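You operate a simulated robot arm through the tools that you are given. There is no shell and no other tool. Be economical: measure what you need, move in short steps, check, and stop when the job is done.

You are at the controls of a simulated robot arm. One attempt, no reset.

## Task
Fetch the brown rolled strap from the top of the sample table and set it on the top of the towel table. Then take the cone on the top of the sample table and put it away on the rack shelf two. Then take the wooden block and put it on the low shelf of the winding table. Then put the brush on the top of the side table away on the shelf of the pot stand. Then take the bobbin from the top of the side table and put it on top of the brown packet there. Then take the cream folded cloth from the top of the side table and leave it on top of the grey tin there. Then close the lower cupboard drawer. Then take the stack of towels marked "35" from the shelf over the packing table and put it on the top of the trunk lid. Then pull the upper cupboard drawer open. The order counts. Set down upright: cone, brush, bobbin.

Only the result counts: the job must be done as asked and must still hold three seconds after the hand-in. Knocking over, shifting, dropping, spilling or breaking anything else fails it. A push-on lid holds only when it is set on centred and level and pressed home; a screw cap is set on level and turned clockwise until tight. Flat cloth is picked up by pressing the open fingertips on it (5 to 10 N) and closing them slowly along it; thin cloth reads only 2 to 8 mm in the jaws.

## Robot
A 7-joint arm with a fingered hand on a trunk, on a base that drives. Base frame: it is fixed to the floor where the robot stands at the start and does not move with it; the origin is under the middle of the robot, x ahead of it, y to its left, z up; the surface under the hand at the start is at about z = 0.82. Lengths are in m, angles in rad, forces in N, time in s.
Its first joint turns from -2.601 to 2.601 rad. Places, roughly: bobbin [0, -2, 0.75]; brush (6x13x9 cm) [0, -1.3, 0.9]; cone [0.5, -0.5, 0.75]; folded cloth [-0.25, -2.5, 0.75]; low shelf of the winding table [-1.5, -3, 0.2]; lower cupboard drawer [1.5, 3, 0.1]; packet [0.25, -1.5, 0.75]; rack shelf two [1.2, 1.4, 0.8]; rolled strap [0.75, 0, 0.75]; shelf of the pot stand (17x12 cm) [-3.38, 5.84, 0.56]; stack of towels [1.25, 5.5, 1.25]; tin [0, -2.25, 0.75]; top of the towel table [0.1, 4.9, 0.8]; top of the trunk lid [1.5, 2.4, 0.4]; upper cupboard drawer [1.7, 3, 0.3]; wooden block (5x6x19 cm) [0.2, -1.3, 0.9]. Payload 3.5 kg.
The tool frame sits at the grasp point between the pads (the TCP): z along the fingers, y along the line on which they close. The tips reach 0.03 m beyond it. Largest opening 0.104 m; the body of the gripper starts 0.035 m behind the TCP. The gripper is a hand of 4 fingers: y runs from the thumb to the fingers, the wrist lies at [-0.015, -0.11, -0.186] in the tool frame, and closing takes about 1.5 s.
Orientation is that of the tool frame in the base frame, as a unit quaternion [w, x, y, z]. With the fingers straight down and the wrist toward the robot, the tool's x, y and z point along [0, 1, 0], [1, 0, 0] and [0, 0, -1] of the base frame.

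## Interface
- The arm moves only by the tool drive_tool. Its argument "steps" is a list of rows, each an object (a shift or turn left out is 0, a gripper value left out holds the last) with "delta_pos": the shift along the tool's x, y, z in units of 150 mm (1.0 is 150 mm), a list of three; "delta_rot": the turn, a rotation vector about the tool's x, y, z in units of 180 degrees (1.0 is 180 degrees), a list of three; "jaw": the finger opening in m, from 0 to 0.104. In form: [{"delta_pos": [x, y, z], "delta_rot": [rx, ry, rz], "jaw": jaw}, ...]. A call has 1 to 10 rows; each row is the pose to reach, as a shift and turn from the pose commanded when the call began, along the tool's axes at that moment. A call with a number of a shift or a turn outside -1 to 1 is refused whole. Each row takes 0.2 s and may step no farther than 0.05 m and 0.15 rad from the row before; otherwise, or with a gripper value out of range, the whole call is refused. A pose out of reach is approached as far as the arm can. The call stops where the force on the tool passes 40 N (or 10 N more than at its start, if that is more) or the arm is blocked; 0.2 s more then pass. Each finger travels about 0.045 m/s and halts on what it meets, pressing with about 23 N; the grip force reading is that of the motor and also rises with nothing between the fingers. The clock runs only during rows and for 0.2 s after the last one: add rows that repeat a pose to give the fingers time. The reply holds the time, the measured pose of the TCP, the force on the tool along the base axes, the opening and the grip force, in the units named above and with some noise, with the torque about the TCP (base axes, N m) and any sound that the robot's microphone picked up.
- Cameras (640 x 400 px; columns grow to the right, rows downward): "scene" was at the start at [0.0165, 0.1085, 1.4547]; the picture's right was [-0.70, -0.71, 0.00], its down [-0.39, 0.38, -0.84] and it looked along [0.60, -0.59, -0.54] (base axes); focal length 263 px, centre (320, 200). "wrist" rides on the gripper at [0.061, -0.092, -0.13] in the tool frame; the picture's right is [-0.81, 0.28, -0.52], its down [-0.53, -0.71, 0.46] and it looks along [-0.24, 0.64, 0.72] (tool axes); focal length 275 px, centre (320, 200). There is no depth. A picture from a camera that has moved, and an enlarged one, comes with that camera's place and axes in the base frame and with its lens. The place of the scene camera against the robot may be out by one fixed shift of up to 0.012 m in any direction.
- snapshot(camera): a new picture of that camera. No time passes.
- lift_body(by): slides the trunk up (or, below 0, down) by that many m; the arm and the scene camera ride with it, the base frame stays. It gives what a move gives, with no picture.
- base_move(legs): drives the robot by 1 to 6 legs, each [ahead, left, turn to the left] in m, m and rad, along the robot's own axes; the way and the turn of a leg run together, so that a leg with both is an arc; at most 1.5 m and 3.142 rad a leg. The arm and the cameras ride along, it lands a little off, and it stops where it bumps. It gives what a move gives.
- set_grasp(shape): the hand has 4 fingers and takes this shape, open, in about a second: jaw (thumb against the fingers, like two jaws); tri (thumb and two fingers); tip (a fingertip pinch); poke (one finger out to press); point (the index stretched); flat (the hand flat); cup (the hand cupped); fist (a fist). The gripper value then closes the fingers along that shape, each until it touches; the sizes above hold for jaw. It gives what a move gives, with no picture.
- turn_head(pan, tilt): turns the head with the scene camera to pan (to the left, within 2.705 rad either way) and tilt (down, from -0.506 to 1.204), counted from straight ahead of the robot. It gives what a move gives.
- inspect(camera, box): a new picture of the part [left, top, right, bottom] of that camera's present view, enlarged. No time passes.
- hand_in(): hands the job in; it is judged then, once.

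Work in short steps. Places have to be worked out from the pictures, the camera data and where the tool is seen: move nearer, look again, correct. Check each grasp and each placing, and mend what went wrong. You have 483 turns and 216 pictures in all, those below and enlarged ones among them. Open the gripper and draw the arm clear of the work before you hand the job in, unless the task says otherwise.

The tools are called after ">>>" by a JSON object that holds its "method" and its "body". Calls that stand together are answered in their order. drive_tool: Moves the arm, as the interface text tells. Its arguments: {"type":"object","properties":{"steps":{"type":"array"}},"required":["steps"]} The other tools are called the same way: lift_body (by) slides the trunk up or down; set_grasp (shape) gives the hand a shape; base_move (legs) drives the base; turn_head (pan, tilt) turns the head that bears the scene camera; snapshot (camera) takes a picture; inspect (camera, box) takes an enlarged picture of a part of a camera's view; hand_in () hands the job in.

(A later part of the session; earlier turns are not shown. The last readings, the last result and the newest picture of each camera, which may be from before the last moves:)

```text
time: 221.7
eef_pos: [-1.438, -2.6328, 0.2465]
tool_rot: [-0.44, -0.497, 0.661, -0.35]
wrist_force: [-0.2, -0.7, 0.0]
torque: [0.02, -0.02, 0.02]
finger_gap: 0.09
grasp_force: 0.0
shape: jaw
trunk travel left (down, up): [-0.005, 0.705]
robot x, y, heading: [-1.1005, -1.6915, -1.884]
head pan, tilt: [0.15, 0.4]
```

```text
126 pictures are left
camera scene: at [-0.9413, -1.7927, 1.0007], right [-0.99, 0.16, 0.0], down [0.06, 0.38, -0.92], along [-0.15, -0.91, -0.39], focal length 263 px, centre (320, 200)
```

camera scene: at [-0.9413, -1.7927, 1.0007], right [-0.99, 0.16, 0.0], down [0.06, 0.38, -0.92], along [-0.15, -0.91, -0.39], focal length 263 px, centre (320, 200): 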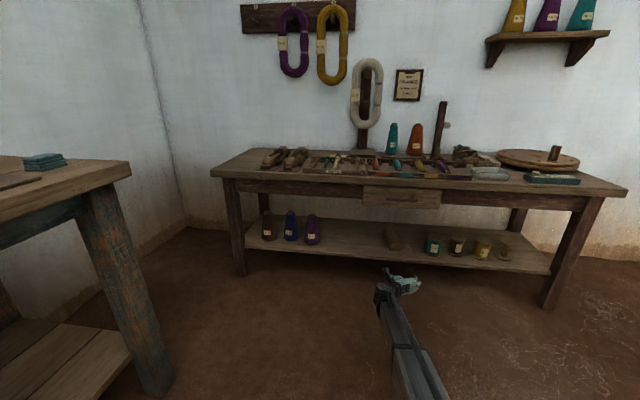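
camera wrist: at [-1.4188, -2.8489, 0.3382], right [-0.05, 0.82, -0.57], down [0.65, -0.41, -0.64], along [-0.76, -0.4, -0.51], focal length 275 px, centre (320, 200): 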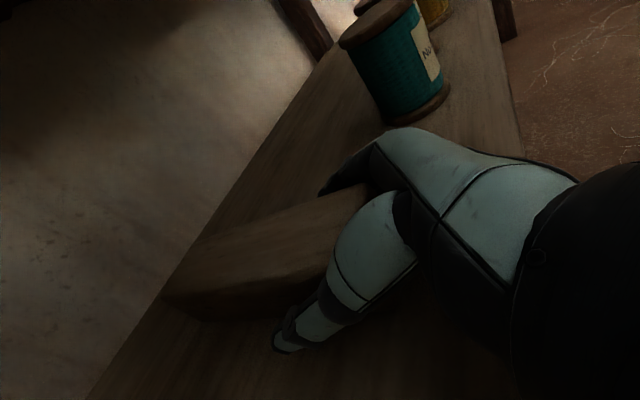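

The block rests well on the low shelf. Now I raise the trunk, lift the hand and turn it back to fingers-down.

>>> {"method": "lift_body", "body": {"by": 0.4}}

>>> {"method": "drive_tool", "body": {"steps": [{"delta_pos": [0.3, 0, -0.1], "jaw": 0.104}, {"delta_pos": [0.6, 0, -0.2]}, {"delta_pos": [0.8, 0, -0.4]}, {"delta_pos": [1.0, 0, -0.6]}, {"delta_pos": [1.0, 0, -0.9]}]}}

>>> {"method": "drive_tool", "body": {"steps": [{"delta_pos": [0.3, 0, -0.1], "delta_rot": [0, 0.03, 0]}, {"delta_pos": [0.6, 0, -0.2], "delta_rot": [0, 0.06, 0]}, {"delta_pos": [0.8, 0, -0.4], "delta_rot": [0, 0.09, 0]}, {"delta_pos": [1.0, 0, -0.6], "delta_rot": [0, 0.118, 0]}]}}

```text
time: 225.5
eef_pos: [-1.4391, -2.6322, 0.6463]
tool_rot: [-0.439, -0.497, 0.661, -0.351]
wrist_force: [0.5, -0.5, -0.2]
torque: [-0.01, 0.03, 0.01]
finger_gap: 0.0901
grasp_force: 0.0
shape: jaw
trunk travel left (down, up): [-0.405, 0.305]
robot x, y, heading: [-1.1002, -1.6907, -1.886]
head pan, tilt: [0.15, 0.4]
```

```text
time: 226.7
eef_pos: [-1.4262, -2.5611, 0.8373]
tool_rot: [-0.439, -0.498, 0.66, -0.351]
wrist_force: [0.3, -0.5, -0.5]
torque: [0.0, 0.02, -0.01]
finger_gap: 0.1038
grasp_force: 0.1
shape: jaw
trunk travel left (down, up): [-0.405, 0.305]
robot x, y, heading: [-1.1017, -1.6919, -1.882]
head pan, tilt: [0.15, 0.4]
```

```text
time: 227.7
eef_pos: [-1.4222, -2.5339, 1.0096]
tool_rot: [-0.555, -0.424, 0.568, -0.437]
wrist_force: [-0.8, 0.1, -0.7]
torque: [-0.03, -0.01, -0.01]
finger_gap: 0.1035
grasp_force: 0.1
shape: jaw
trunk travel left (down, up): [-0.405, 0.305]
robot x, y, heading: [-1.1008, -1.6915, -1.881]
head pan, tilt: [0.15, 0.4]
```

Now reverse the 120° rotation in two halves while retracting.

>>> {"method": "drive_tool", "body": {"steps": [{"delta_pos": [0, 0, -0.1], "delta_rot": [0.024, -0.024, -0.024]}, {"delta_pos": [0, 0, -0.2], "delta_rot": [0.048, -0.048, -0.048]}, {"delta_pos": [0, 0, -0.35], "delta_rot": [0.072, -0.072, -0.072]}, {"delta_pos": [0, 0, -0.5], "delta_rot": [0.096, -0.096, -0.096]}, {"delta_pos": [0, 0, -0.65], "delta_rot": [0.12, -0.12, -0.12]}, {"delta_pos": [0, 0, -0.8], "delta_rot": [0.144, -0.144, -0.144]}, {"delta_pos": [0, 0, -1.0], "delta_rot": [0.168, -0.168, -0.168]}, {"delta_pos": [0, 0, -1.0], "delta_rot": [0.1925, -0.1925, -0.1925]}]}}

>>> {"method": "drive_tool", "body": {"steps": [{"delta_rot": [0.024, -0.024, -0.024]}, {"delta_rot": [0.048, -0.048, -0.048]}, {"delta_rot": [0.072, -0.072, -0.072]}, {"delta_rot": [0.096, -0.096, -0.096]}, {"delta_rot": [0.12, -0.12, -0.12]}, {"delta_rot": [0.144, -0.144, -0.144]}, {"delta_rot": [0.168, -0.168, -0.168]}, {"delta_rot": [0.1925, -0.1925, -0.1925]}]}}

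>>> {"method": "lift_body", "body": {"by": 0.07}}

```text
time: 229.5
eef_pos: [-1.3835, -2.3887, 1.0084]
tool_rot: [0.32, 0.818, -0.402, 0.26]
wrist_force: [-0.7, -1.0, -0.3]
torque: [0.02, 0.0, -0.02]
finger_gap: 0.1038
grasp_force: 0.0
shape: jaw
trunk travel left (down, up): [-0.405, 0.305]
robot x, y, heading: [-1.1014, -1.6929, -1.884]
head pan, tilt: [0.15, 0.4]
```

```text
time: 231.3
eef_pos: [-1.3827, -2.39, 1.0104]
tool_rot: [-0.002, 0.992, -0.129, 0.012]
wrist_force: [1.4, 1.1, 0.6]
torque: [0.01, 0.02, 0.0]
finger_gap: 0.1037
grasp_force: 0.1
shape: jaw
trunk travel left (down, up): [-0.405, 0.305]
robot x, y, heading: [-1.099, -1.6955, -1.883]
head pan, tilt: [0.15, 0.4]
```

```text
time: 232.4
eef_pos: [-1.3841, -2.3904, 1.0797]
tool_rot: [-0.001, 0.991, -0.131, 0.013]
wrist_force: [0.2, -0.1, 0.8]
torque: [-0.01, -0.01, 0.01]
finger_gap: 0.1036
grasp_force: 0.1
shape: jaw
trunk travel left (down, up): [-0.475, 0.235]
robot x, y, heading: [-1.0995, -1.6931, -1.881]
head pan, tilt: [0.15, 0.4]
```

Hand is back to fingers-down. I drive back to the side table and look for the brush.

>>> {"method": "base_move", "body": {"legs": [[0, 0, 1.6], [0.3, 0.45, 0]]}}

>>> {"method": "turn_head", "body": {"pan": 0.0, "tilt": 0.7}}

>>> {"method": "snapshot", "body": {"camera": "scene"}}

>>> {"method": "snapshot", "body": {"camera": "wrist"}}

```text
time: 239.4
eef_pos: [0.0126, -1.5954, 1.0786]
tool_rot: [-0.01, 0.781, 0.624, 0.009]
wrist_force: [-0.9, 0.0, 0.1]
torque: [-0.02, -0.04, 0.02]
finger_gap: 0.1037
grasp_force: 0.1
shape: jaw
trunk travel left (down, up): [-0.475, 0.235]
robot x, y, heading: [-0.6944, -1.3374, -0.27]
head pan, tilt: [0.15, 0.4]
```

```text
time: 240.2
eef_pos: [0.0116, -1.5951, 1.0795]
tool_rot: [-0.01, 0.781, 0.624, 0.008]
wrist_force: [0.1, 0.6, 0.5]
torque: [-0.03, 0.01, 0.0]
finger_gap: 0.1038
grasp_force: 0.0
shape: jaw
trunk travel left (down, up): [-0.475, 0.235]
robot x, y, heading: [-0.6962, -1.3385, -0.275]
head pan, tilt: [0.0, 0.7]
```

```text
125 pictures are left
camera scene: at [-0.6133, -1.1851, 1.4439], right [-0.27, -0.96, 0.0], down [-0.62, 0.17, -0.77], along [0.74, -0.21, -0.64], focal length 263 px, centre (320, 200)
```

scene: 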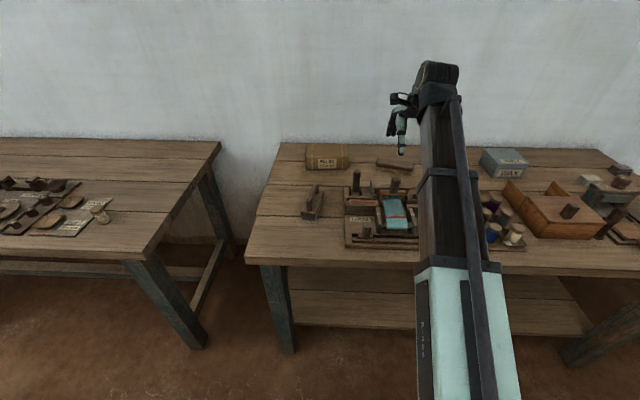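

```text
124 pictures are left
camera wrist: at [-0.0635, -1.5178, 1.2114], right [0.09, -0.86, 0.49], down [-0.81, -0.35, -0.47], along [0.57, -0.36, -0.73], focal length 275 px, centre (320, 200)
```

wrist: 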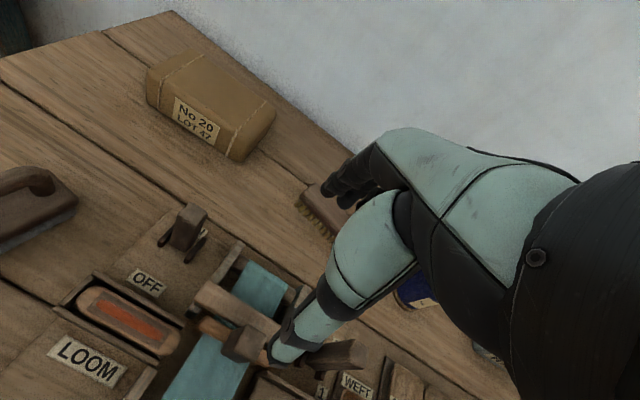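

Two brush-like objects; the one near (0.05,-1.35) with the handle fits "brush 6x13x9 at [0,-1.3]". I zoom on both.

>>> {"method": "inspect", "body": {"camera": "scene", "box": [270, 130, 450, 260]}}

```text
3.08 times, centred on (360, 195) of scene
camera zoom: at [-0.6133, -1.1851, 1.4439], right [-0.27, -0.96, 0.0], down [-0.62, 0.17, -0.77], along [0.74, -0.21, -0.64], focal length 810 px, centre (197, 215)
```

zoom: 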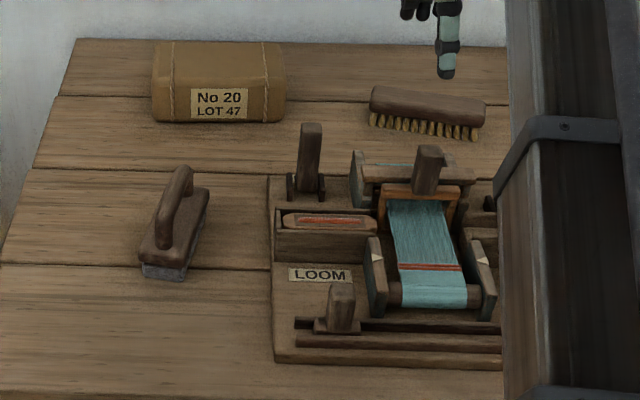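

Object 1 (handle brush, ≈(0.058,-1.357), axis angle ≈-0.575) is the one. I move over it and rotate the wrist +1.22 rad so the fingers close across the handle.

>>> {"method": "drive_tool", "body": {"steps": [{"delta_pos": [0.2, 0, 0], "delta_rot": [0, 0, -0.04]}, {"delta_pos": [0.4, 0, 0], "delta_rot": [0, 0, -0.08]}, {"delta_pos": [0.6, 0, 0], "delta_rot": [0, 0, -0.12]}, {"delta_pos": [0.8, 0, 0], "delta_rot": [0, 0, -0.16]}, {"delta_pos": [1.0, 0, 0], "delta_rot": [0, 0, -0.2]}]}}

>>> {"method": "drive_tool", "body": {"steps": [{"delta_pos": [0, 0, 0], "delta_rot": [0, 0, -0.045]}, {"delta_pos": [0, 0, 0], "delta_rot": [0, 0, -0.09]}, {"delta_pos": [0, 0, 0], "delta_rot": [0, 0, -0.135]}, {"delta_pos": [0, 0, 0], "delta_rot": [0, 0, -0.188]}]}}

>>> {"method": "snapshot", "body": {"camera": "wrist"}}

```text
time: 241.4
eef_pos: [0.0461, -1.4477, 1.0837]
tool_rot: [-0.008, 0.55, 0.835, 0.011]
wrist_force: [0.3, 0.2, 0.0]
torque: [0.02, 0.05, 0.02]
finger_gap: 0.104
grasp_force: 0.1
shape: jaw
trunk travel left (down, up): [-0.475, 0.235]
robot x, y, heading: [-0.6938, -1.3379, -0.274]
head pan, tilt: [0.0, 0.7]
```

```text
refused: row 4 steps farther than a row can; nothing moved
```

```text
122 pictures are left
camera wrist: at [-0.0612, -1.4305, 1.2145], right [0.57, -0.65, 0.5], down [-0.44, -0.76, -0.48], along [0.69, 0.05, -0.72], focal length 275 px, centre (320, 200)
```

wrist: 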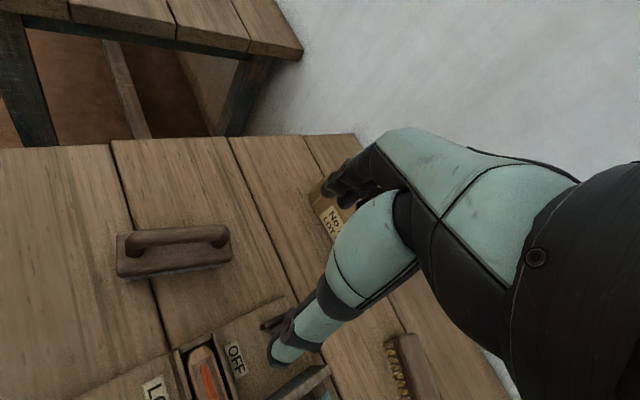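

Handle centre measured (0.044,-1.35), axis angle -0.55. Complete the rotation (-0.196) and shift.

>>> {"method": "drive_tool", "body": {"steps": [{"delta_pos": [0.15, 0.06, 0], "delta_rot": [0, 0, -0.04]}, {"delta_pos": [0.3, 0.12, 0], "delta_rot": [0, 0, -0.08]}, {"delta_pos": [0.45, 0.18, 0], "delta_rot": [0, 0, -0.12]}, {"delta_pos": [0.55, 0.22, 0], "delta_rot": [0, 0, -0.16]}, {"delta_pos": [0.607, 0.247, 0.3], "delta_rot": [0, 0, -0.196]}]}}

>>> {"method": "snapshot", "body": {"camera": "wrist"}}

```text
time: 242.6
eef_pos: [0.0427, -1.3495, 1.041]
tool_rot: [-0.003, 0.27, 0.963, 0.013]
wrist_force: [-0.4, -0.8, 0.5]
torque: [0.03, 0.02, 0.01]
finger_gap: 0.104
grasp_force: 0.0
shape: jaw
trunk travel left (down, up): [-0.475, 0.235]
robot x, y, heading: [-0.6938, -1.3395, -0.278]
head pan, tilt: [0.0, 0.7]
```

```text
121 pictures are left
camera wrist: at [-0.0563, -1.3982, 1.1702], right [0.83, -0.2, 0.51], down [0.08, -0.87, -0.48], along [0.54, 0.44, -0.71], focal length 275 px, centre (320, 200)
```

wrist: 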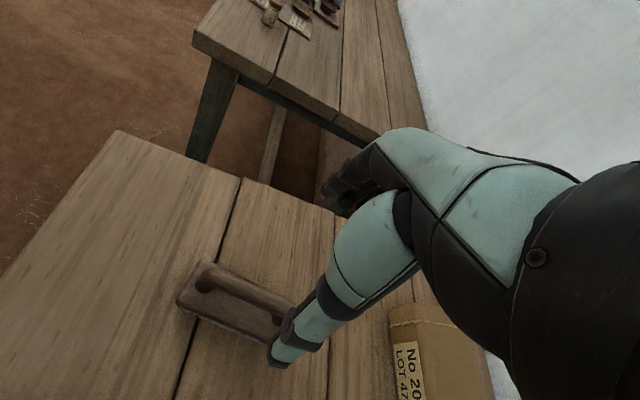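

Brush centre (0.037,-1.345). Descend to ≈0.90 straddling the handle.

>>> {"method": "drive_tool", "body": {"steps": [{"delta_pos": [0.045, 0.0, 0.3], "delta_rot": [0, 0, -0.01]}, {"delta_pos": [0.045, 0.0, 0.6], "delta_rot": [0, 0, -0.01]}, {"delta_pos": [0.045, 0.0, 0.8], "delta_rot": [0, 0, -0.01]}, {"delta_pos": [0.045, 0.0, 0.93], "delta_rot": [0, 0, -0.01]}]}}

>>> {"method": "snapshot", "body": {"camera": "wrist"}}

```text
time: 243.6
eef_pos: [0.0368, -1.3431, 0.9007]
tool_rot: [-0.004, 0.257, 0.966, 0.013]
wrist_force: [0.1, -0.4, -0.1]
torque: [0.0, -0.03, 0.01]
finger_gap: 0.1039
grasp_force: 0.0
shape: jaw
trunk travel left (down, up): [-0.475, 0.235]
robot x, y, heading: [-0.6951, -1.3388, -0.28]
head pan, tilt: [0.0, 0.7]
```

```text
120 pictures are left
camera wrist: at [-0.0622, -1.3951, 1.03], right [0.84, -0.18, 0.51], down [0.11, -0.87, -0.48], along [0.53, 0.46, -0.71], focal length 275 px, centre (320, 200)
```

wrist: 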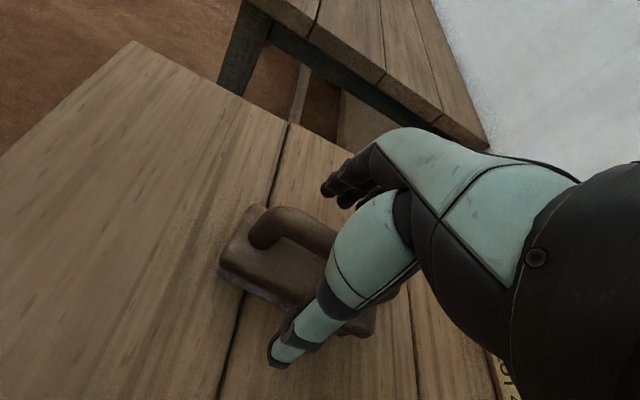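

Handle is between thumb and fingers near the TCP. Close.

>>> {"method": "drive_tool", "body": {"steps": [{"jaw": 0}, {"jaw": 0}, {"jaw": 0}, {"jaw": 0}, {"jaw": 0}, {"jaw": 0}, {"jaw": 0}, {"jaw": 0}, {"jaw": 0}]}}

>>> {"method": "snapshot", "body": {"camera": "wrist"}}

```text
time: 245.6
eef_pos: [0.0352, -1.3433, 0.901]
tool_rot: [-0.004, 0.256, 0.967, 0.013]
wrist_force: [-0.6, -0.4, -1.4]
torque: [0.02, -0.01, 0.0]
finger_gap: 0.0048
grasp_force: 23.4
shape: jaw
trunk travel left (down, up): [-0.475, 0.235]
robot x, y, heading: [-0.6937, -1.3378, -0.272]
head pan, tilt: [0.0, 0.7]
```

```text
119 pictures are left
camera wrist: at [-0.0621, -1.3951, 1.0303], right [0.84, -0.18, 0.51], down [0.11, -0.87, -0.48], along [0.53, 0.46, -0.71], focal length 275 px, centre (320, 200)
```

wrist: 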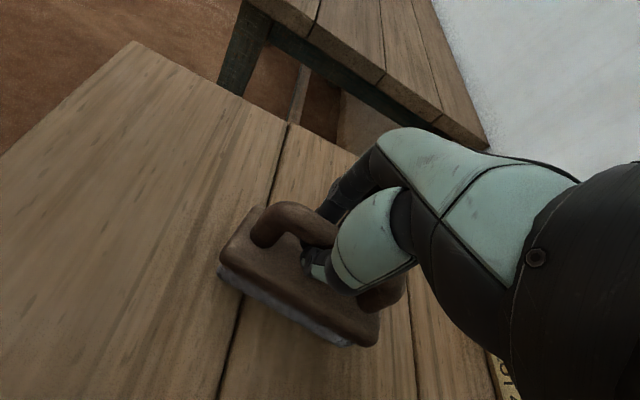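

The gap of 5 mm says the fingers met under the handle arch. I reopen, rise 15 mm, and close on the handle bar itself.

>>> {"method": "drive_tool", "body": {"steps": [{"jaw": 0.06}, {"jaw": 0.06}, {"jaw": 0.06}, {"delta_pos": [0, 0, -0.1], "jaw": 0.06}, {"delta_pos": [0, 0, -0.1], "jaw": 0}, {"delta_pos": [0, 0, -0.1], "jaw": 0}, {"delta_pos": [0, 0, -0.1], "jaw": 0}, {"delta_pos": [0, 0, -0.1], "jaw": 0}, {"delta_pos": [0, 0, -0.1], "jaw": 0}, {"delta_pos": [0, 0, -0.1], "jaw": 0}]}}

>>> {"method": "snapshot", "body": {"camera": "wrist"}}

```text
time: 247.8
eef_pos: [0.0363, -1.3443, 0.9158]
tool_rot: [-0.004, 0.257, 0.966, 0.012]
wrist_force: [-0.6, -0.7, 0.3]
torque: [0.01, 0.0, -0.03]
finger_gap: 0.0126
grasp_force: 22.9
shape: jaw
trunk travel left (down, up): [-0.475, 0.235]
robot x, y, heading: [-0.6967, -1.3385, -0.275]
head pan, tilt: [0.0, 0.7]
```

```text
118 pictures are left
camera wrist: at [-0.062, -1.3956, 1.0449], right [0.84, -0.18, 0.51], down [0.11, -0.87, -0.48], along [0.53, 0.46, -0.71], focal length 275 px, centre (320, 200)
```

wrist: 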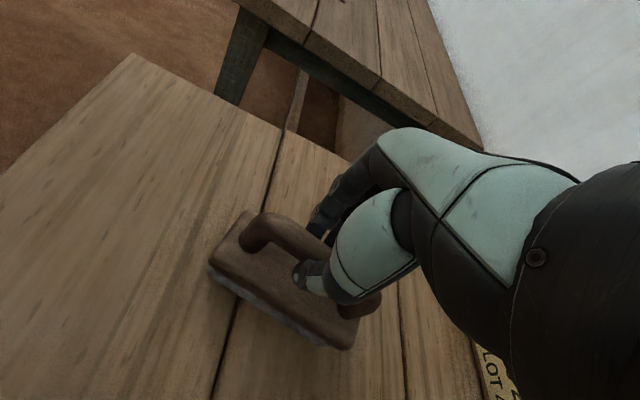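

Now gap 12.6 mm on the handle bar. Lift and check.

>>> {"method": "drive_tool", "body": {"steps": [{"delta_pos": [0, 0, -0.1]}, {"delta_pos": [0, 0, -0.3]}, {"delta_pos": [0, 0, -0.6]}, {"delta_pos": [0, 0, -0.9]}]}}

>>> {"method": "snapshot", "body": {"camera": "wrist"}}

>>> {"method": "snapshot", "body": {"camera": "scene"}}

```text
time: 248.8
eef_pos: [0.0382, -1.3463, 1.0523]
tool_rot: [-0.004, 0.258, 0.966, 0.013]
wrist_force: [0.0, 0.5, -1.5]
torque: [0.04, 0.04, -0.01]
finger_gap: 0.0128
grasp_force: 23.1
shape: jaw
trunk travel left (down, up): [-0.475, 0.235]
robot x, y, heading: [-0.6965, -1.3393, -0.276]
head pan, tilt: [0.0, 0.7]
```

```text
117 pictures are left
camera wrist: at [-0.0593, -1.3986, 1.1801], right [0.84, -0.18, 0.51], down [0.11, -0.87, -0.48], along [0.53, 0.46, -0.71], focal length 275 px, centre (320, 200)
```

wrist: 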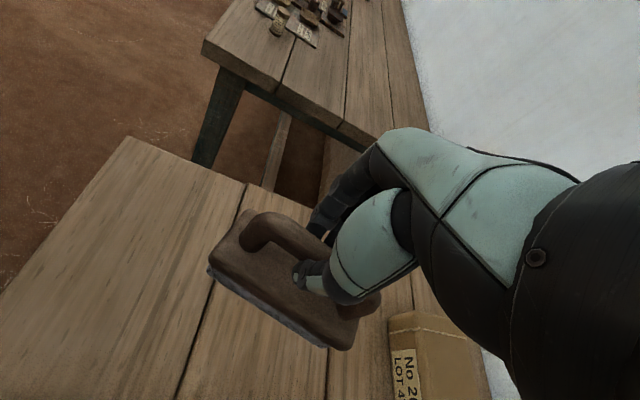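

```text
116 pictures are left
camera scene: at [-0.6133, -1.1851, 1.4437], right [-0.27, -0.96, 0.0], down [-0.62, 0.17, -0.76], along [0.74, -0.21, -0.64], focal length 263 px, centre (320, 200)
```

scene: 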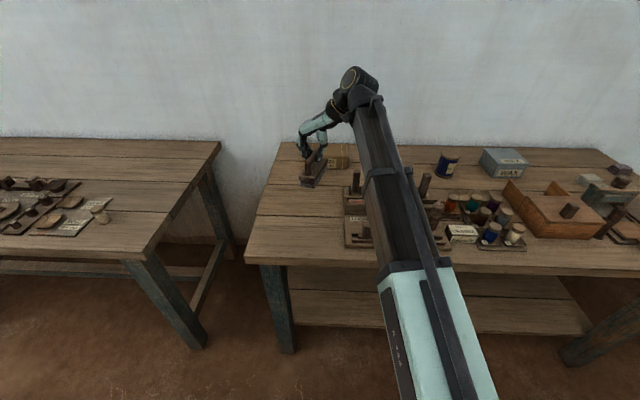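

Brush held level. I raise it, and turn the wrist back (+0.42) to the forward posture while retracting a bit.

>>> {"method": "drive_tool", "body": {"steps": [{"delta_pos": [0, 0, -0.2], "delta_rot": [0, 0, 0.04]}, {"delta_pos": [0, 0, -0.4], "delta_rot": [0, 0, 0.085]}, {"delta_pos": [0, 0, -0.6], "delta_rot": [0, 0, 0.13]}, {"delta_pos": [0, 0, -0.7], "delta_rot": [0, 0, 0.17]}, {"delta_pos": [0, 0, -0.8], "delta_rot": [0, 0, 0.21]}]}}

>>> {"method": "drive_tool", "body": {"steps": [{"delta_pos": [0, -0.1, 0], "delta_rot": [0, 0, 0.043]}, {"delta_pos": [0, -0.2, 0], "delta_rot": [0, 0, 0.085]}, {"delta_pos": [0, -0.4, 0], "delta_rot": [0, 0, 0.13]}, {"delta_pos": [0, -0.6, 0], "delta_rot": [0, 0, 0.17]}, {"delta_pos": [0, -0.7, 0], "delta_rot": [0, 0, 0.212]}]}}

>>> {"method": "base_move", "body": {"legs": [[-0.35, 0, 0], [0, 0, 1.85]]}}

>>> {"method": "turn_head", "body": {"pan": 0.3, "tilt": 0.4}}

>>> {"method": "snapshot", "body": {"camera": "scene"}}

```text
time: 250.0
eef_pos: [0.0388, -1.3498, 1.1709]
tool_rot: [-0.008, 0.557, 0.83, 0.011]
wrist_force: [0.3, 0.0, -0.6]
torque: [0.03, 0.01, 0.04]
finger_gap: 0.0127
grasp_force: 22.6
shape: jaw
trunk travel left (down, up): [-0.475, 0.235]
robot x, y, heading: [-0.6974, -1.3404, -0.277]
head pan, tilt: [0.0, 0.7]
```

```text
time: 251.2
eef_pos: [-0.06, -1.3892, 1.173]
tool_rot: [-0.011, 0.797, 0.603, 0.009]
wrist_force: [-0.5, -0.6, -0.6]
torque: [0.04, 0.0, -0.03]
finger_gap: 0.0125
grasp_force: 23.3
shape: jaw
trunk travel left (down, up): [-0.475, 0.235]
robot x, y, heading: [-0.6971, -1.3378, -0.273]
head pan, tilt: [0.0, 0.7]
```

```text
time: 257.9
eef_pos: [-1.1598, -0.617, 1.1724]
tool_rot: [-0.013, -0.002, 1.0, -0.004]
wrist_force: [-0.7, 0.3, -1.4]
torque: [-0.02, 0.04, -0.02]
finger_gap: 0.0125
grasp_force: 22.6
shape: jaw
trunk travel left (down, up): [-0.475, 0.235]
robot x, y, heading: [-1.0329, -1.2398, 1.575]
head pan, tilt: [0.0, 0.7]
```

```text
time: 258.7
eef_pos: [-1.1595, -0.6161, 1.1719]
tool_rot: [-0.014, -0.003, 1.0, -0.003]
wrist_force: [-0.9, 0.5, -1.7]
torque: [0.01, 0.0, 0.0]
finger_gap: 0.0129
grasp_force: 22.8
shape: jaw
trunk travel left (down, up): [-0.475, 0.235]
robot x, y, heading: [-1.0322, -1.2404, 1.573]
head pan, tilt: [0.3, 0.4]
```

```text
115 pictures are left
camera scene: at [-1.2343, -1.1981, 1.4706], right [0.95, 0.3, 0.0], down [0.12, -0.37, -0.92], along [-0.27, 0.88, -0.39], focal length 263 px, centre (320, 200)
```

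scene: 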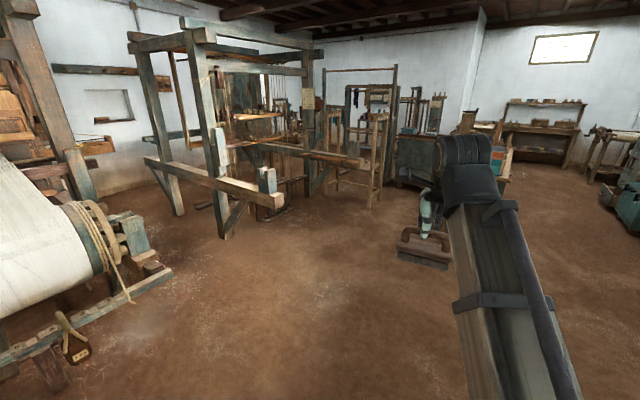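

Brush carried. Route: back to the aisle, then past the chest to the pot stand. First legs to the aisle entrance and through it.

>>> {"method": "base_move", "body": {"legs": [[0.94, -0.6, 0], [1.15, -0.54, 0], [0, 0, -0.22], [1.35, 0, 0]]}}

>>> {"method": "turn_head", "body": {"pan": 0.7, "tilt": 0.45}}

>>> {"method": "snapshot", "body": {"camera": "scene"}}

```text
time: 277.6
eef_pos: [0.4096, 2.8074, 1.1715]
tool_rot: [-0.013, 0.106, 0.994, -0.001]
wrist_force: [0.2, 1.1, -1.4]
torque: [0.04, 0.0, 0.03]
finger_gap: 0.0126
grasp_force: 22.7
shape: jaw
trunk travel left (down, up): [-0.475, 0.235]
robot x, y, heading: [0.4022, 2.1724, 1.359]
head pan, tilt: [0.3, 0.4]
```

```text
time: 278.5
eef_pos: [0.4092, 2.8074, 1.1714]
tool_rot: [-0.014, 0.105, 0.994, -0.002]
wrist_force: [-0.5, 0.3, -1.5]
torque: [0.02, 0.01, 0.01]
finger_gap: 0.0126
grasp_force: 22.8
shape: jaw
trunk travel left (down, up): [-0.475, 0.235]
robot x, y, heading: [0.3988, 2.1696, 1.364]
head pan, tilt: [0.7, 0.45]
```

```text
114 pictures are left
camera scene: at [0.1773, 2.2433, 1.466], right [0.88, 0.47, 0.0], down [0.2, -0.38, -0.9], along [-0.42, 0.8, -0.44], focal length 263 px, centre (320, 200)
```

scene: 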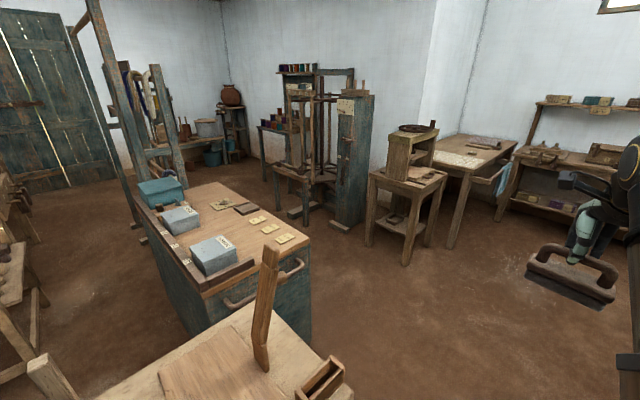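

I see the corridor north of the chest. I drive up the aisle, then left, and turn to face west.

>>> {"method": "base_move", "body": {"legs": [[0.75, 0, 0], [0.46, 0.46, 0], [0, 0, 1.4]]}}

>>> {"method": "turn_head", "body": {"pan": 0.0, "tilt": 0.4}}

>>> {"method": "snapshot", "body": {"camera": "scene"}}

```text
time: 289.2
eef_pos: [-0.3934, 3.6234, 1.1713]
tool_rot: [-0.01, -0.54, 0.842, -0.01]
wrist_force: [0.7, 0.1, -1.0]
torque: [0.04, 0.05, -0.02]
finger_gap: 0.0126
grasp_force: 23.1
shape: jaw
trunk travel left (down, up): [-0.475, 0.235]
robot x, y, heading: [0.2238, 3.4784, 2.713]
head pan, tilt: [0.7, 0.45]
```

```text
time: 290.3
eef_pos: [-0.3937, 3.6228, 1.1725]
tool_rot: [-0.01, -0.539, 0.842, -0.009]
wrist_force: [-0.1, -0.2, -1.4]
torque: [0.01, -0.02, 0.01]
finger_gap: 0.0126
grasp_force: 23.2
shape: jaw
trunk travel left (down, up): [-0.475, 0.235]
robot x, y, heading: [0.2279, 3.4737, 2.716]
head pan, tilt: [0.0, 0.4]
```

```text
113 pictures are left
camera scene: at [0.1098, 3.3407, 1.4707], right [0.42, 0.91, 0.0], down [0.35, -0.16, -0.92], along [-0.84, 0.38, -0.39], focal length 263 px, centre (320, 200)
```

scene: 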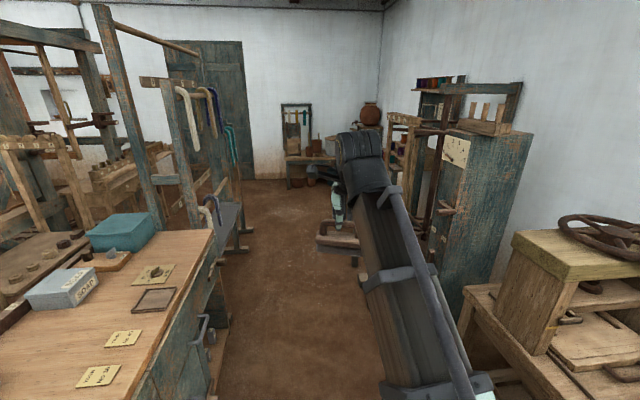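

The corridor is clear; I drive 1.28 m along it and look again.

>>> {"method": "base_move", "body": {"legs": [[1.28, 0.14, 0]]}}

>>> {"method": "turn_head", "body": {"pan": -0.2, "tilt": 0.4}}

>>> {"method": "snapshot", "body": {"camera": "scene"}}

```text
time: 296.7
eef_pos: [-1.6051, 4.0252, 1.1715]
tool_rot: [-0.01, -0.541, 0.841, -0.01]
wrist_force: [0.6, 0.4, -1.3]
torque: [0.02, 0.0, -0.05]
finger_gap: 0.0129
grasp_force: 22.9
shape: jaw
trunk travel left (down, up): [-0.475, 0.235]
robot x, y, heading: [-0.9851, 3.8744, 2.709]
head pan, tilt: [0.0, 0.4]
```

```text
time: 297.4
eef_pos: [-1.6049, 4.0243, 1.1725]
tool_rot: [-0.009, -0.541, 0.841, -0.011]
wrist_force: [0.4, 0.9, -1.3]
torque: [0.01, 0.0, 0.0]
finger_gap: 0.0126
grasp_force: 22.9
shape: jaw
trunk travel left (down, up): [-0.475, 0.235]
robot x, y, heading: [-0.9865, 3.8794, 2.711]
head pan, tilt: [-0.201, 0.4]
```

```text
112 pictures are left
camera scene: at [-1.0918, 3.7586, 1.4707], right [0.59, 0.81, 0.0], down [0.31, -0.23, -0.92], along [-0.74, 0.54, -0.39], focal length 263 px, centre (320, 200)
```

scene: 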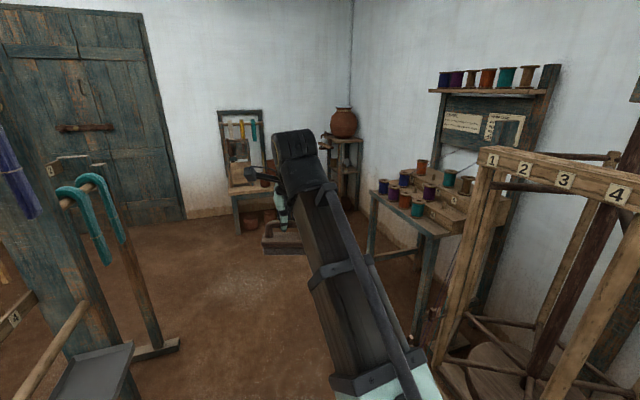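

I drive past the warping stand to about (-2.0,4.2), then view the pot stand.

>>> {"method": "base_move", "body": {"legs": [[1.06, 0.13, 0], [0.5, -0.15, 0], [0, 0, -0.4]]}}

>>> {"method": "turn_head", "body": {"pan": 0.2, "tilt": 0.4}}

>>> {"method": "snapshot", "body": {"camera": "scene"}}

```text
time: 306.8
eef_pos: [-2.9327, 4.9085, 1.1719]
tool_rot: [-0.012, -0.37, 0.929, -0.008]
wrist_force: [0.0, 0.2, -1.8]
torque: [-0.01, -0.02, 0.01]
finger_gap: 0.0125
grasp_force: 23.0
shape: jaw
trunk travel left (down, up): [-0.475, 0.235]
robot x, y, heading: [-2.4109, 4.5387, 2.327]
head pan, tilt: [-0.201, 0.4]
```

```text
time: 307.7
eef_pos: [-2.9321, 4.9085, 1.1722]
tool_rot: [-0.011, -0.37, 0.929, -0.008]
wrist_force: [0.4, -0.4, -0.6]
torque: [-0.02, 0.01, 0.0]
finger_gap: 0.0126
grasp_force: 23.1
shape: jaw
trunk travel left (down, up): [-0.475, 0.235]
robot x, y, heading: [-2.4095, 4.5405, 2.325]
head pan, tilt: [0.201, 0.4]
```

```text
111 pictures are left
camera scene: at [-2.5833, 4.4431, 1.4707], right [0.58, 0.82, 0.0], down [0.32, -0.22, -0.92], along [-0.75, 0.53, -0.39], focal length 263 px, centre (320, 200)
```

scene: 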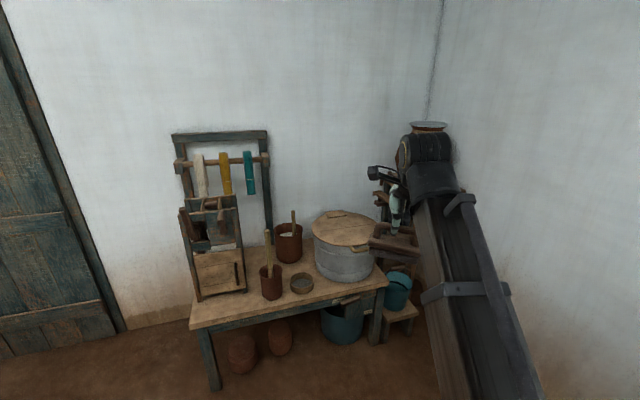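

The arm hides the pot stand. I turn the base left 0.5 and pan the head right to see it.

>>> {"method": "base_move", "body": {"legs": [[0, 0, 0.5]]}}

>>> {"method": "turn_head", "body": {"pan": -0.75, "tilt": 0.4}}

>>> {"method": "snapshot", "body": {"camera": "scene"}}

```text
time: 309.5
eef_pos: [-3.0457, 4.6163, 1.1714]
tool_rot: [-0.008, -0.587, 0.809, -0.01]
wrist_force: [-0.3, -1.1, -1.4]
torque: [-0.03, 0.01, -0.01]
finger_gap: 0.0128
grasp_force: 23.1
shape: jaw
trunk travel left (down, up): [-0.475, 0.235]
robot x, y, heading: [-2.4108, 4.5376, 2.831]
head pan, tilt: [0.201, 0.4]
```

```text
time: 310.8
eef_pos: [-3.0464, 4.6159, 1.1721]
tool_rot: [-0.009, -0.587, 0.809, -0.01]
wrist_force: [0.2, 0.6, -1.3]
torque: [0.02, 0.0, 0.01]
finger_gap: 0.0128
grasp_force: 23.0
shape: jaw
trunk travel left (down, up): [-0.475, 0.235]
robot x, y, heading: [-2.4096, 4.5357, 2.824]
head pan, tilt: [-0.75, 0.4]
```

```text
110 pictures are left
camera scene: at [-2.4698, 4.4447, 1.4707], right [0.88, 0.48, 0.0], down [0.19, -0.34, -0.92], along [-0.44, 0.81, -0.39], focal length 263 px, centre (320, 200)
```

scene: 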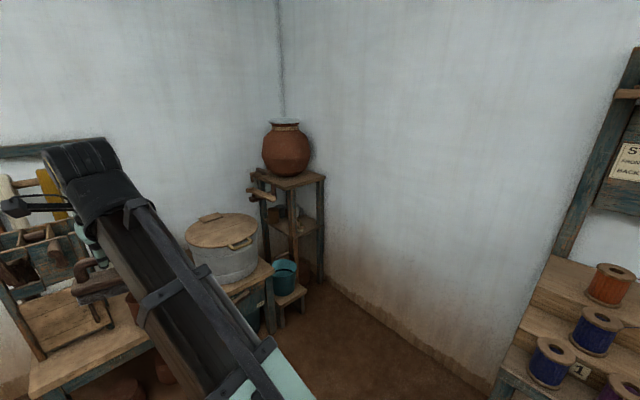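

>>> {"method": "inspect", "body": {"camera": "scene", "box": [210, 110, 370, 340]}}

```text
1.74 times, centred on (290, 225) of scene
camera zoom: at [-2.4698, 4.4447, 1.4707], right [0.88, 0.48, 0.0], down [0.19, -0.34, -0.92], along [-0.44, 0.81, -0.39], focal length 458 px, centre (372, 156)
```

zoom: 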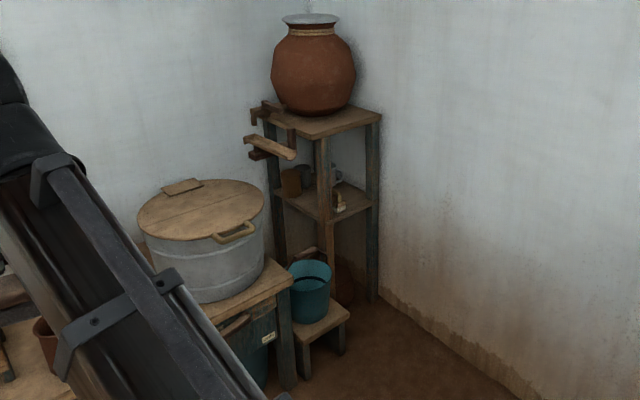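

The mid shelf holds a few things and is reachable from its right (east) face. I move closer to (-2.7,4.95), keeping the arm aside, to look into the shelf.

>>> {"method": "base_move", "body": {"legs": [[0.4, -0.3, 0]]}}

>>> {"method": "turn_head", "body": {"pan": -0.75, "tilt": 0.6}}

>>> {"method": "inspect", "body": {"camera": "scene", "box": [180, 60, 420, 340]}}

```text
time: 313.7
eef_pos: [-3.3342, 5.0193, 1.1717]
tool_rot: [-0.008, -0.591, 0.806, -0.01]
wrist_force: [0.2, -0.3, -0.5]
torque: [0.01, 0.04, 0.0]
finger_gap: 0.0126
grasp_force: 22.5
shape: jaw
trunk travel left (down, up): [-0.475, 0.235]
robot x, y, heading: [-2.6972, 4.9466, 2.84]
head pan, tilt: [-0.75, 0.4]
```

```text
time: 314.4
eef_pos: [-3.3348, 5.0185, 1.1715]
tool_rot: [-0.009, -0.591, 0.807, -0.011]
wrist_force: [-0.3, -0.8, -0.5]
torque: [-0.02, 0.0, 0.02]
finger_gap: 0.0126
grasp_force: 22.9
shape: jaw
trunk travel left (down, up): [-0.475, 0.235]
robot x, y, heading: [-2.7005, 4.948, 2.833]
head pan, tilt: [-0.75, 0.6]
```

```text
1.43 times, centred on (300, 200) of scene
camera zoom: at [-2.7538, 4.8497, 1.4525], right [0.87, 0.49, 0.0], down [0.28, -0.49, -0.83], along [-0.41, 0.72, -0.56], focal length 376 px, centre (349, 200)
```

zoom: 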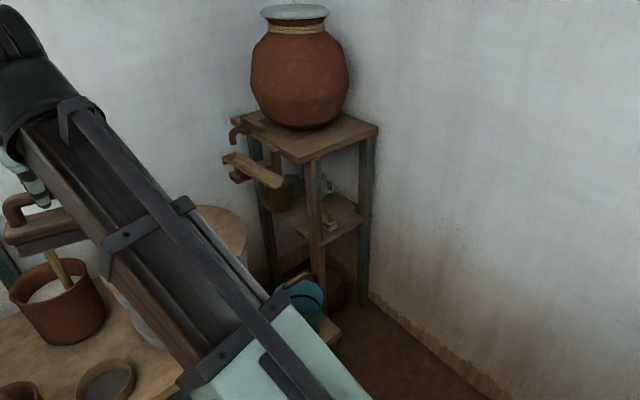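

Geometry: shelf corners ≈ N(-3.35,5.70), R(-3.31,5.93), L(-3.67,5.79), z≈0.57; top board ≈0.93. I turn the robot to face it and look with the wrist camera.

>>> {"method": "base_move", "body": {"legs": [[0, 0, -0.55]]}}

>>> {"method": "snapshot", "body": {"camera": "wrist"}}

>>> {"method": "turn_head", "body": {"pan": -0.3, "tilt": 0.6}}

>>> {"method": "snapshot", "body": {"camera": "scene"}}

```text
time: 316.3
eef_pos: [-3.2055, 5.3379, 1.171]
tool_rot: [-0.01, -0.352, 0.936, -0.008]
wrist_force: [0.0, 0.3, -1.3]
torque: [-0.02, 0.03, -0.04]
finger_gap: 0.0124
grasp_force: 22.9
shape: jaw
trunk travel left (down, up): [-0.475, 0.235]
robot x, y, heading: [-2.6994, 4.9489, 2.293]
head pan, tilt: [-0.75, 0.6]
```

```text
107 pictures are left
camera wrist: at [-3.1877, 5.2317, 1.304], right [0.44, 0.75, 0.49], down [0.86, -0.2, -0.46], along [-0.25, 0.63, -0.74], focal length 275 px, centre (320, 200)
```

wrist: 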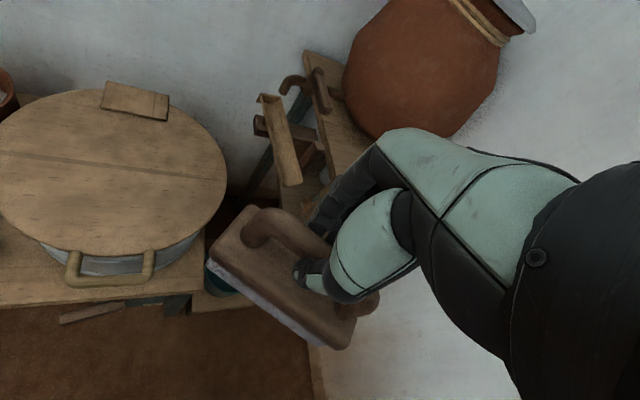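

```text
time: 317.2
eef_pos: [-3.2061, 5.3371, 1.1724]
tool_rot: [-0.011, -0.353, 0.936, -0.008]
wrist_force: [-0.2, 0.4, -1.1]
torque: [0.0, 0.02, -0.01]
finger_gap: 0.0128
grasp_force: 23.7
shape: jaw
trunk travel left (down, up): [-0.475, 0.235]
robot x, y, heading: [-2.6999, 4.9471, 2.294]
head pan, tilt: [-0.3, 0.6]
```

```text
106 pictures are left
camera scene: at [-2.8361, 4.8834, 1.4524], right [0.91, 0.41, 0.0], down [0.23, -0.52, -0.83], along [-0.33, 0.75, -0.56], focal length 263 px, centre (320, 200)
```

scene: 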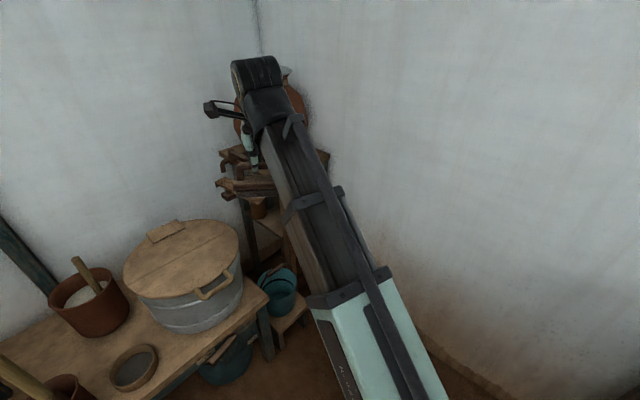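

I back away, turn left so the arm is aside, and lower the trunk to look into the shelf.

>>> {"method": "base_move", "body": {"legs": [[-0.35, 0, 0], [0, 0, 0.55]]}}

>>> {"method": "lift_body", "body": {"by": -0.35}}

>>> {"method": "turn_head", "body": {"pan": -0.6, "tilt": 0.3}}

>>> {"method": "inspect", "body": {"camera": "scene", "box": [190, 80, 430, 330]}}

```text
time: 321.0
eef_pos: [-3.1041, 4.7503, 1.1724]
tool_rot: [-0.009, -0.595, 0.803, -0.01]
wrist_force: [0.6, -0.5, -1.4]
torque: [0.02, 0.0, -0.01]
finger_gap: 0.0124
grasp_force: 23.0
shape: jaw
trunk travel left (down, up): [-0.475, 0.235]
robot x, y, heading: [-2.4665, 4.6864, 2.846]
head pan, tilt: [-0.3, 0.6]
```

```text
time: 324.5
eef_pos: [-3.1047, 4.7511, 0.8215]
tool_rot: [-0.009, -0.595, 0.803, -0.011]
wrist_force: [0.0, 0.5, -1.1]
torque: [0.0, 0.01, 0.01]
finger_gap: 0.0123
grasp_force: 22.7
shape: jaw
trunk travel left (down, up): [-0.125, 0.585]
robot x, y, heading: [-2.47, 4.6878, 2.846]
head pan, tilt: [-0.3, 0.6]
```

```text
time: 325.3
eef_pos: [-3.1042, 4.7503, 0.8217]
tool_rot: [-0.009, -0.596, 0.803, -0.01]
wrist_force: [-0.3, -0.9, -1.8]
torque: [-0.03, 0.02, 0.0]
finger_gap: 0.0126
grasp_force: 22.8
shape: jaw
trunk travel left (down, up): [-0.125, 0.585]
robot x, y, heading: [-2.4691, 4.6889, 2.846]
head pan, tilt: [-0.6, 0.3]
```

```text
1.60 times, centred on (310, 205) of scene
camera zoom: at [-2.5371, 4.5832, 1.1299], right [0.78, 0.62, 0.0], down [0.19, -0.23, -0.96], along [-0.6, 0.75, -0.3], focal length 421 px, centre (336, 192)
```

zoom: 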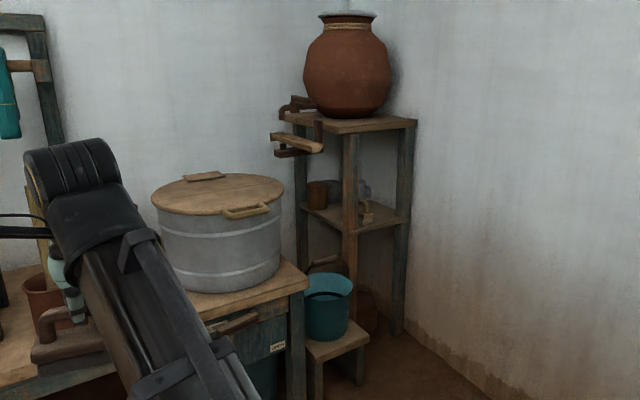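

>>> {"method": "inspect", "body": {"camera": "scene", "box": [285, 160, 385, 225]}}

```text
6.15 times, centred on (335, 192) of scene
camera zoom: at [-2.5371, 4.5832, 1.1299], right [0.78, 0.62, 0.0], down [0.19, -0.23, -0.96], along [-0.6, 0.75, -0.3], focal length 1620 px, centre (228, 246)
```

zoom: 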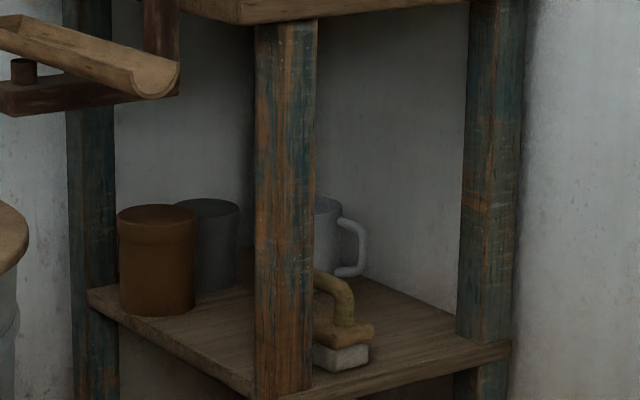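

The free strip on the shelf (≈17×12 cm) lies between another brush and the right post; brush must go in lengthwise, so a fingers-down hand won't fit under the top board. I'll regrasp the brush with a pitched hand on the chest top. First drive back to the corridor next to the chest.

>>> {"method": "lift_body", "body": {"by": 0.35}}

>>> {"method": "base_move", "body": {"legs": [[-0.59, 0.33, 0], [-1.05, 0.03, 0], [0, 0, 1.44]]}}

>>> {"method": "turn_head", "body": {"pan": 0.3, "tilt": 0.7}}

>>> {"method": "snapshot", "body": {"camera": "scene"}}

>>> {"method": "snapshot", "body": {"camera": "wrist"}}

```text
time: 328.7
eef_pos: [-3.1049, 4.7503, 1.1714]
tool_rot: [-0.009, -0.596, 0.803, -0.011]
wrist_force: [0.0, 0.1, -1.0]
torque: [-0.03, 0.02, 0.0]
finger_gap: 0.0125
grasp_force: 23.0
shape: jaw
trunk travel left (down, up): [-0.475, 0.235]
robot x, y, heading: [-2.4719, 4.688, 2.844]
head pan, tilt: [-0.6, 0.3]
```

```text
time: 341.0
eef_pos: [-1.1297, 3.2412, 1.1719]
tool_rot: [-0.001, 0.979, -0.203, 0.014]
wrist_force: [0.5, 0.1, -1.4]
torque: [0.02, -0.04, -0.03]
finger_gap: 0.0128
grasp_force: 23.2
shape: jaw
trunk travel left (down, up): [-0.475, 0.235]
robot x, y, heading: [-0.9919, 3.8635, -1.985]
head pan, tilt: [-0.6, 0.3]
```

```text
time: 342.2
eef_pos: [-1.1301, 3.2413, 1.1718]
tool_rot: [-0.001, 0.979, -0.204, 0.014]
wrist_force: [-0.3, 0.3, -1.7]
torque: [-0.01, 0.0, 0.03]
finger_gap: 0.0128
grasp_force: 22.5
shape: jaw
trunk travel left (down, up): [-0.475, 0.235]
robot x, y, heading: [-0.992, 3.864, -1.984]
head pan, tilt: [0.3, 0.7]
```

```text
103 pictures are left
camera scene: at [-0.8302, 3.7532, 1.4438], right [-0.99, 0.11, 0.0], down [0.07, 0.64, -0.77], along [-0.09, -0.76, -0.64], focal length 263 px, centre (320, 200)
```

scene: 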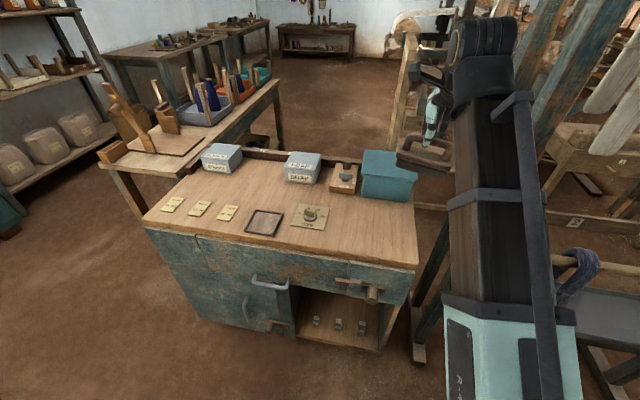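

```text
102 pictures are left
camera wrist: at [-1.0397, 3.3016, 1.304], right [-0.87, 0.07, 0.49], down [-0.19, 0.86, -0.46], along [-0.46, -0.5, -0.74], focal length 275 px, centre (320, 200)
```

wrist: 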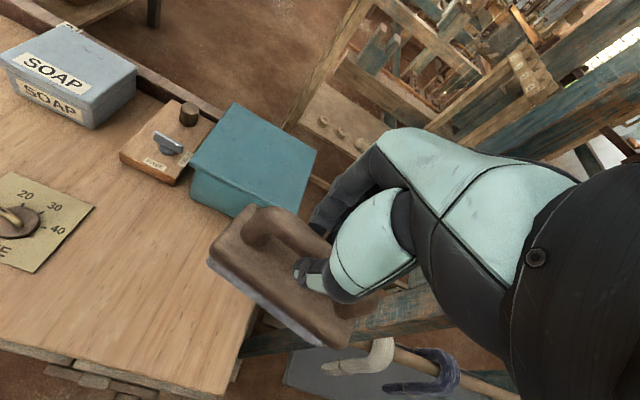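

Chest top has a bare spot near (-1.05,3.20), west of the dial card. I rotate the wrist by +90° (in two calls) so the brush axis points forward, moving over that spot.

>>> {"method": "drive_tool", "body": {"steps": [{"delta_rot": [0, 0, 0.042]}, {"delta_rot": [0, 0, 0.084]}, {"delta_rot": [0, 0, 0.126]}, {"delta_rot": [0, 0, 0.168]}, {"delta_rot": [0, 0, 0.21]}, {"delta_rot": [0, 0, 0.25]}]}}

>>> {"method": "drive_tool", "body": {"steps": [{"delta_rot": [0, 0, 0.042]}, {"delta_rot": [0, 0, 0.084]}, {"delta_rot": [0, 0, 0.126]}, {"delta_rot": [0, 0, 0.168]}, {"delta_rot": [0, 0, 0.21]}, {"delta_rot": [0, 0, 0.25]}]}}

>>> {"method": "drive_tool", "body": {"steps": [{"delta_pos": [0.02, -0.3, 0.1]}, {"delta_pos": [0.03, -0.6, 0.3]}, {"delta_pos": [0.03, -0.6, 0.6]}, {"delta_pos": [0.03, -0.6, 0.9]}]}}

>>> {"method": "snapshot", "body": {"camera": "wrist"}}

>>> {"method": "snapshot", "body": {"camera": "scene"}}

```text
time: 343.6
eef_pos: [-1.1292, 3.2399, 1.1722]
tool_rot: [-0.005, 0.826, -0.563, 0.013]
wrist_force: [-0.5, 0.2, -1.5]
torque: [-0.03, -0.03, 0.03]
finger_gap: 0.0124
grasp_force: 22.7
shape: jaw
trunk travel left (down, up): [-0.475, 0.235]
robot x, y, heading: [-0.9908, 3.8686, -1.983]
head pan, tilt: [0.3, 0.7]
```

```text
time: 345.0
eef_pos: [-1.2027, 3.209, 1.102]
tool_rot: [-0.019, -0.569, 0.822, -0.027]
wrist_force: [-0.7, -0.8, -1.8]
torque: [0.03, -0.02, 0.0]
finger_gap: 0.0126
grasp_force: 23.5
shape: jaw
out of reach, approached as far as the arm can: row 3, 4, 5, 6
trunk travel left (down, up): [-0.475, 0.235]
robot x, y, heading: [-0.9909, 3.8659, -1.98]
head pan, tilt: [0.3, 0.7]
```

```text
refused: row 2 steps farther than a row can; nothing moved
```

```text
101 pictures are left
camera wrist: at [-1.1368, 3.1296, 1.2369], right [0.03, 0.89, 0.46], down [0.85, 0.22, -0.47], along [-0.52, 0.41, -0.75], focal length 275 px, centre (320, 200)
```

wrist: 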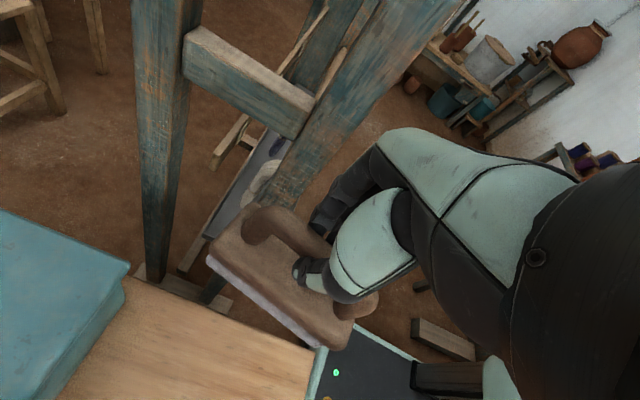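

```text
100 pictures are left
camera scene: at [-0.8306, 3.7527, 1.4438], right [-0.99, 0.11, 0.0], down [0.07, 0.64, -0.76], along [-0.08, -0.76, -0.64], focal length 263 px, centre (320, 200)
```

scene: 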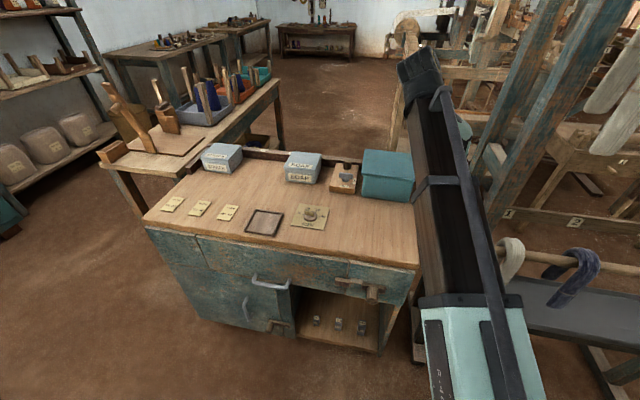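

The wrist is near its limit but the orientation was reached; position drifted. I shift left/back over the bare spot.

>>> {"method": "drive_tool", "body": {"steps": [{"delta_pos": [-0.08, -0.24, 0]}, {"delta_pos": [-0.16, -0.48, 0]}, {"delta_pos": [-0.25, -0.72, 0]}, {"delta_pos": [-0.3, -0.94, 0]}]}}

>>> {"method": "snapshot", "body": {"camera": "wrist"}}

```text
time: 346.0
eef_pos: [-1.0909, 3.1796, 1.0578]
tool_rot: [-0.035, -0.583, 0.811, -0.042]
wrist_force: [-0.3, -0.7, -1.5]
torque: [0.0, -0.02, 0.02]
finger_gap: 0.0127
grasp_force: 23.5
shape: jaw
out of reach, approached as far as the arm can: row 1, 2, 3, 4
trunk travel left (down, up): [-0.475, 0.235]
robot x, y, heading: [-0.9883, 3.8636, -1.985]
head pan, tilt: [0.3, 0.7]
```

```text
99 pictures are left
camera wrist: at [-1.0226, 3.1074, 1.1966], right [0.0, 0.91, 0.42], down [0.84, 0.22, -0.49], along [-0.54, 0.36, -0.76], focal length 275 px, centre (320, 200)
```

wrist: 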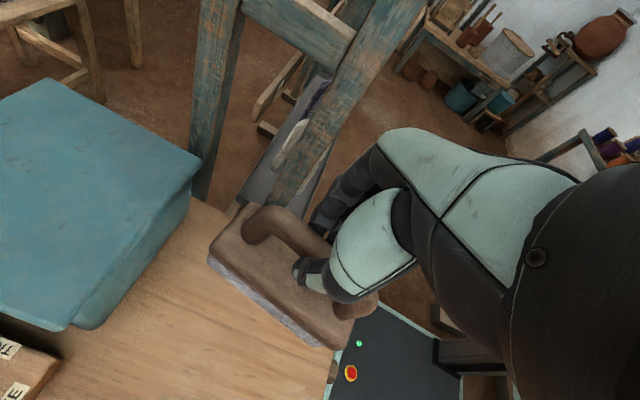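

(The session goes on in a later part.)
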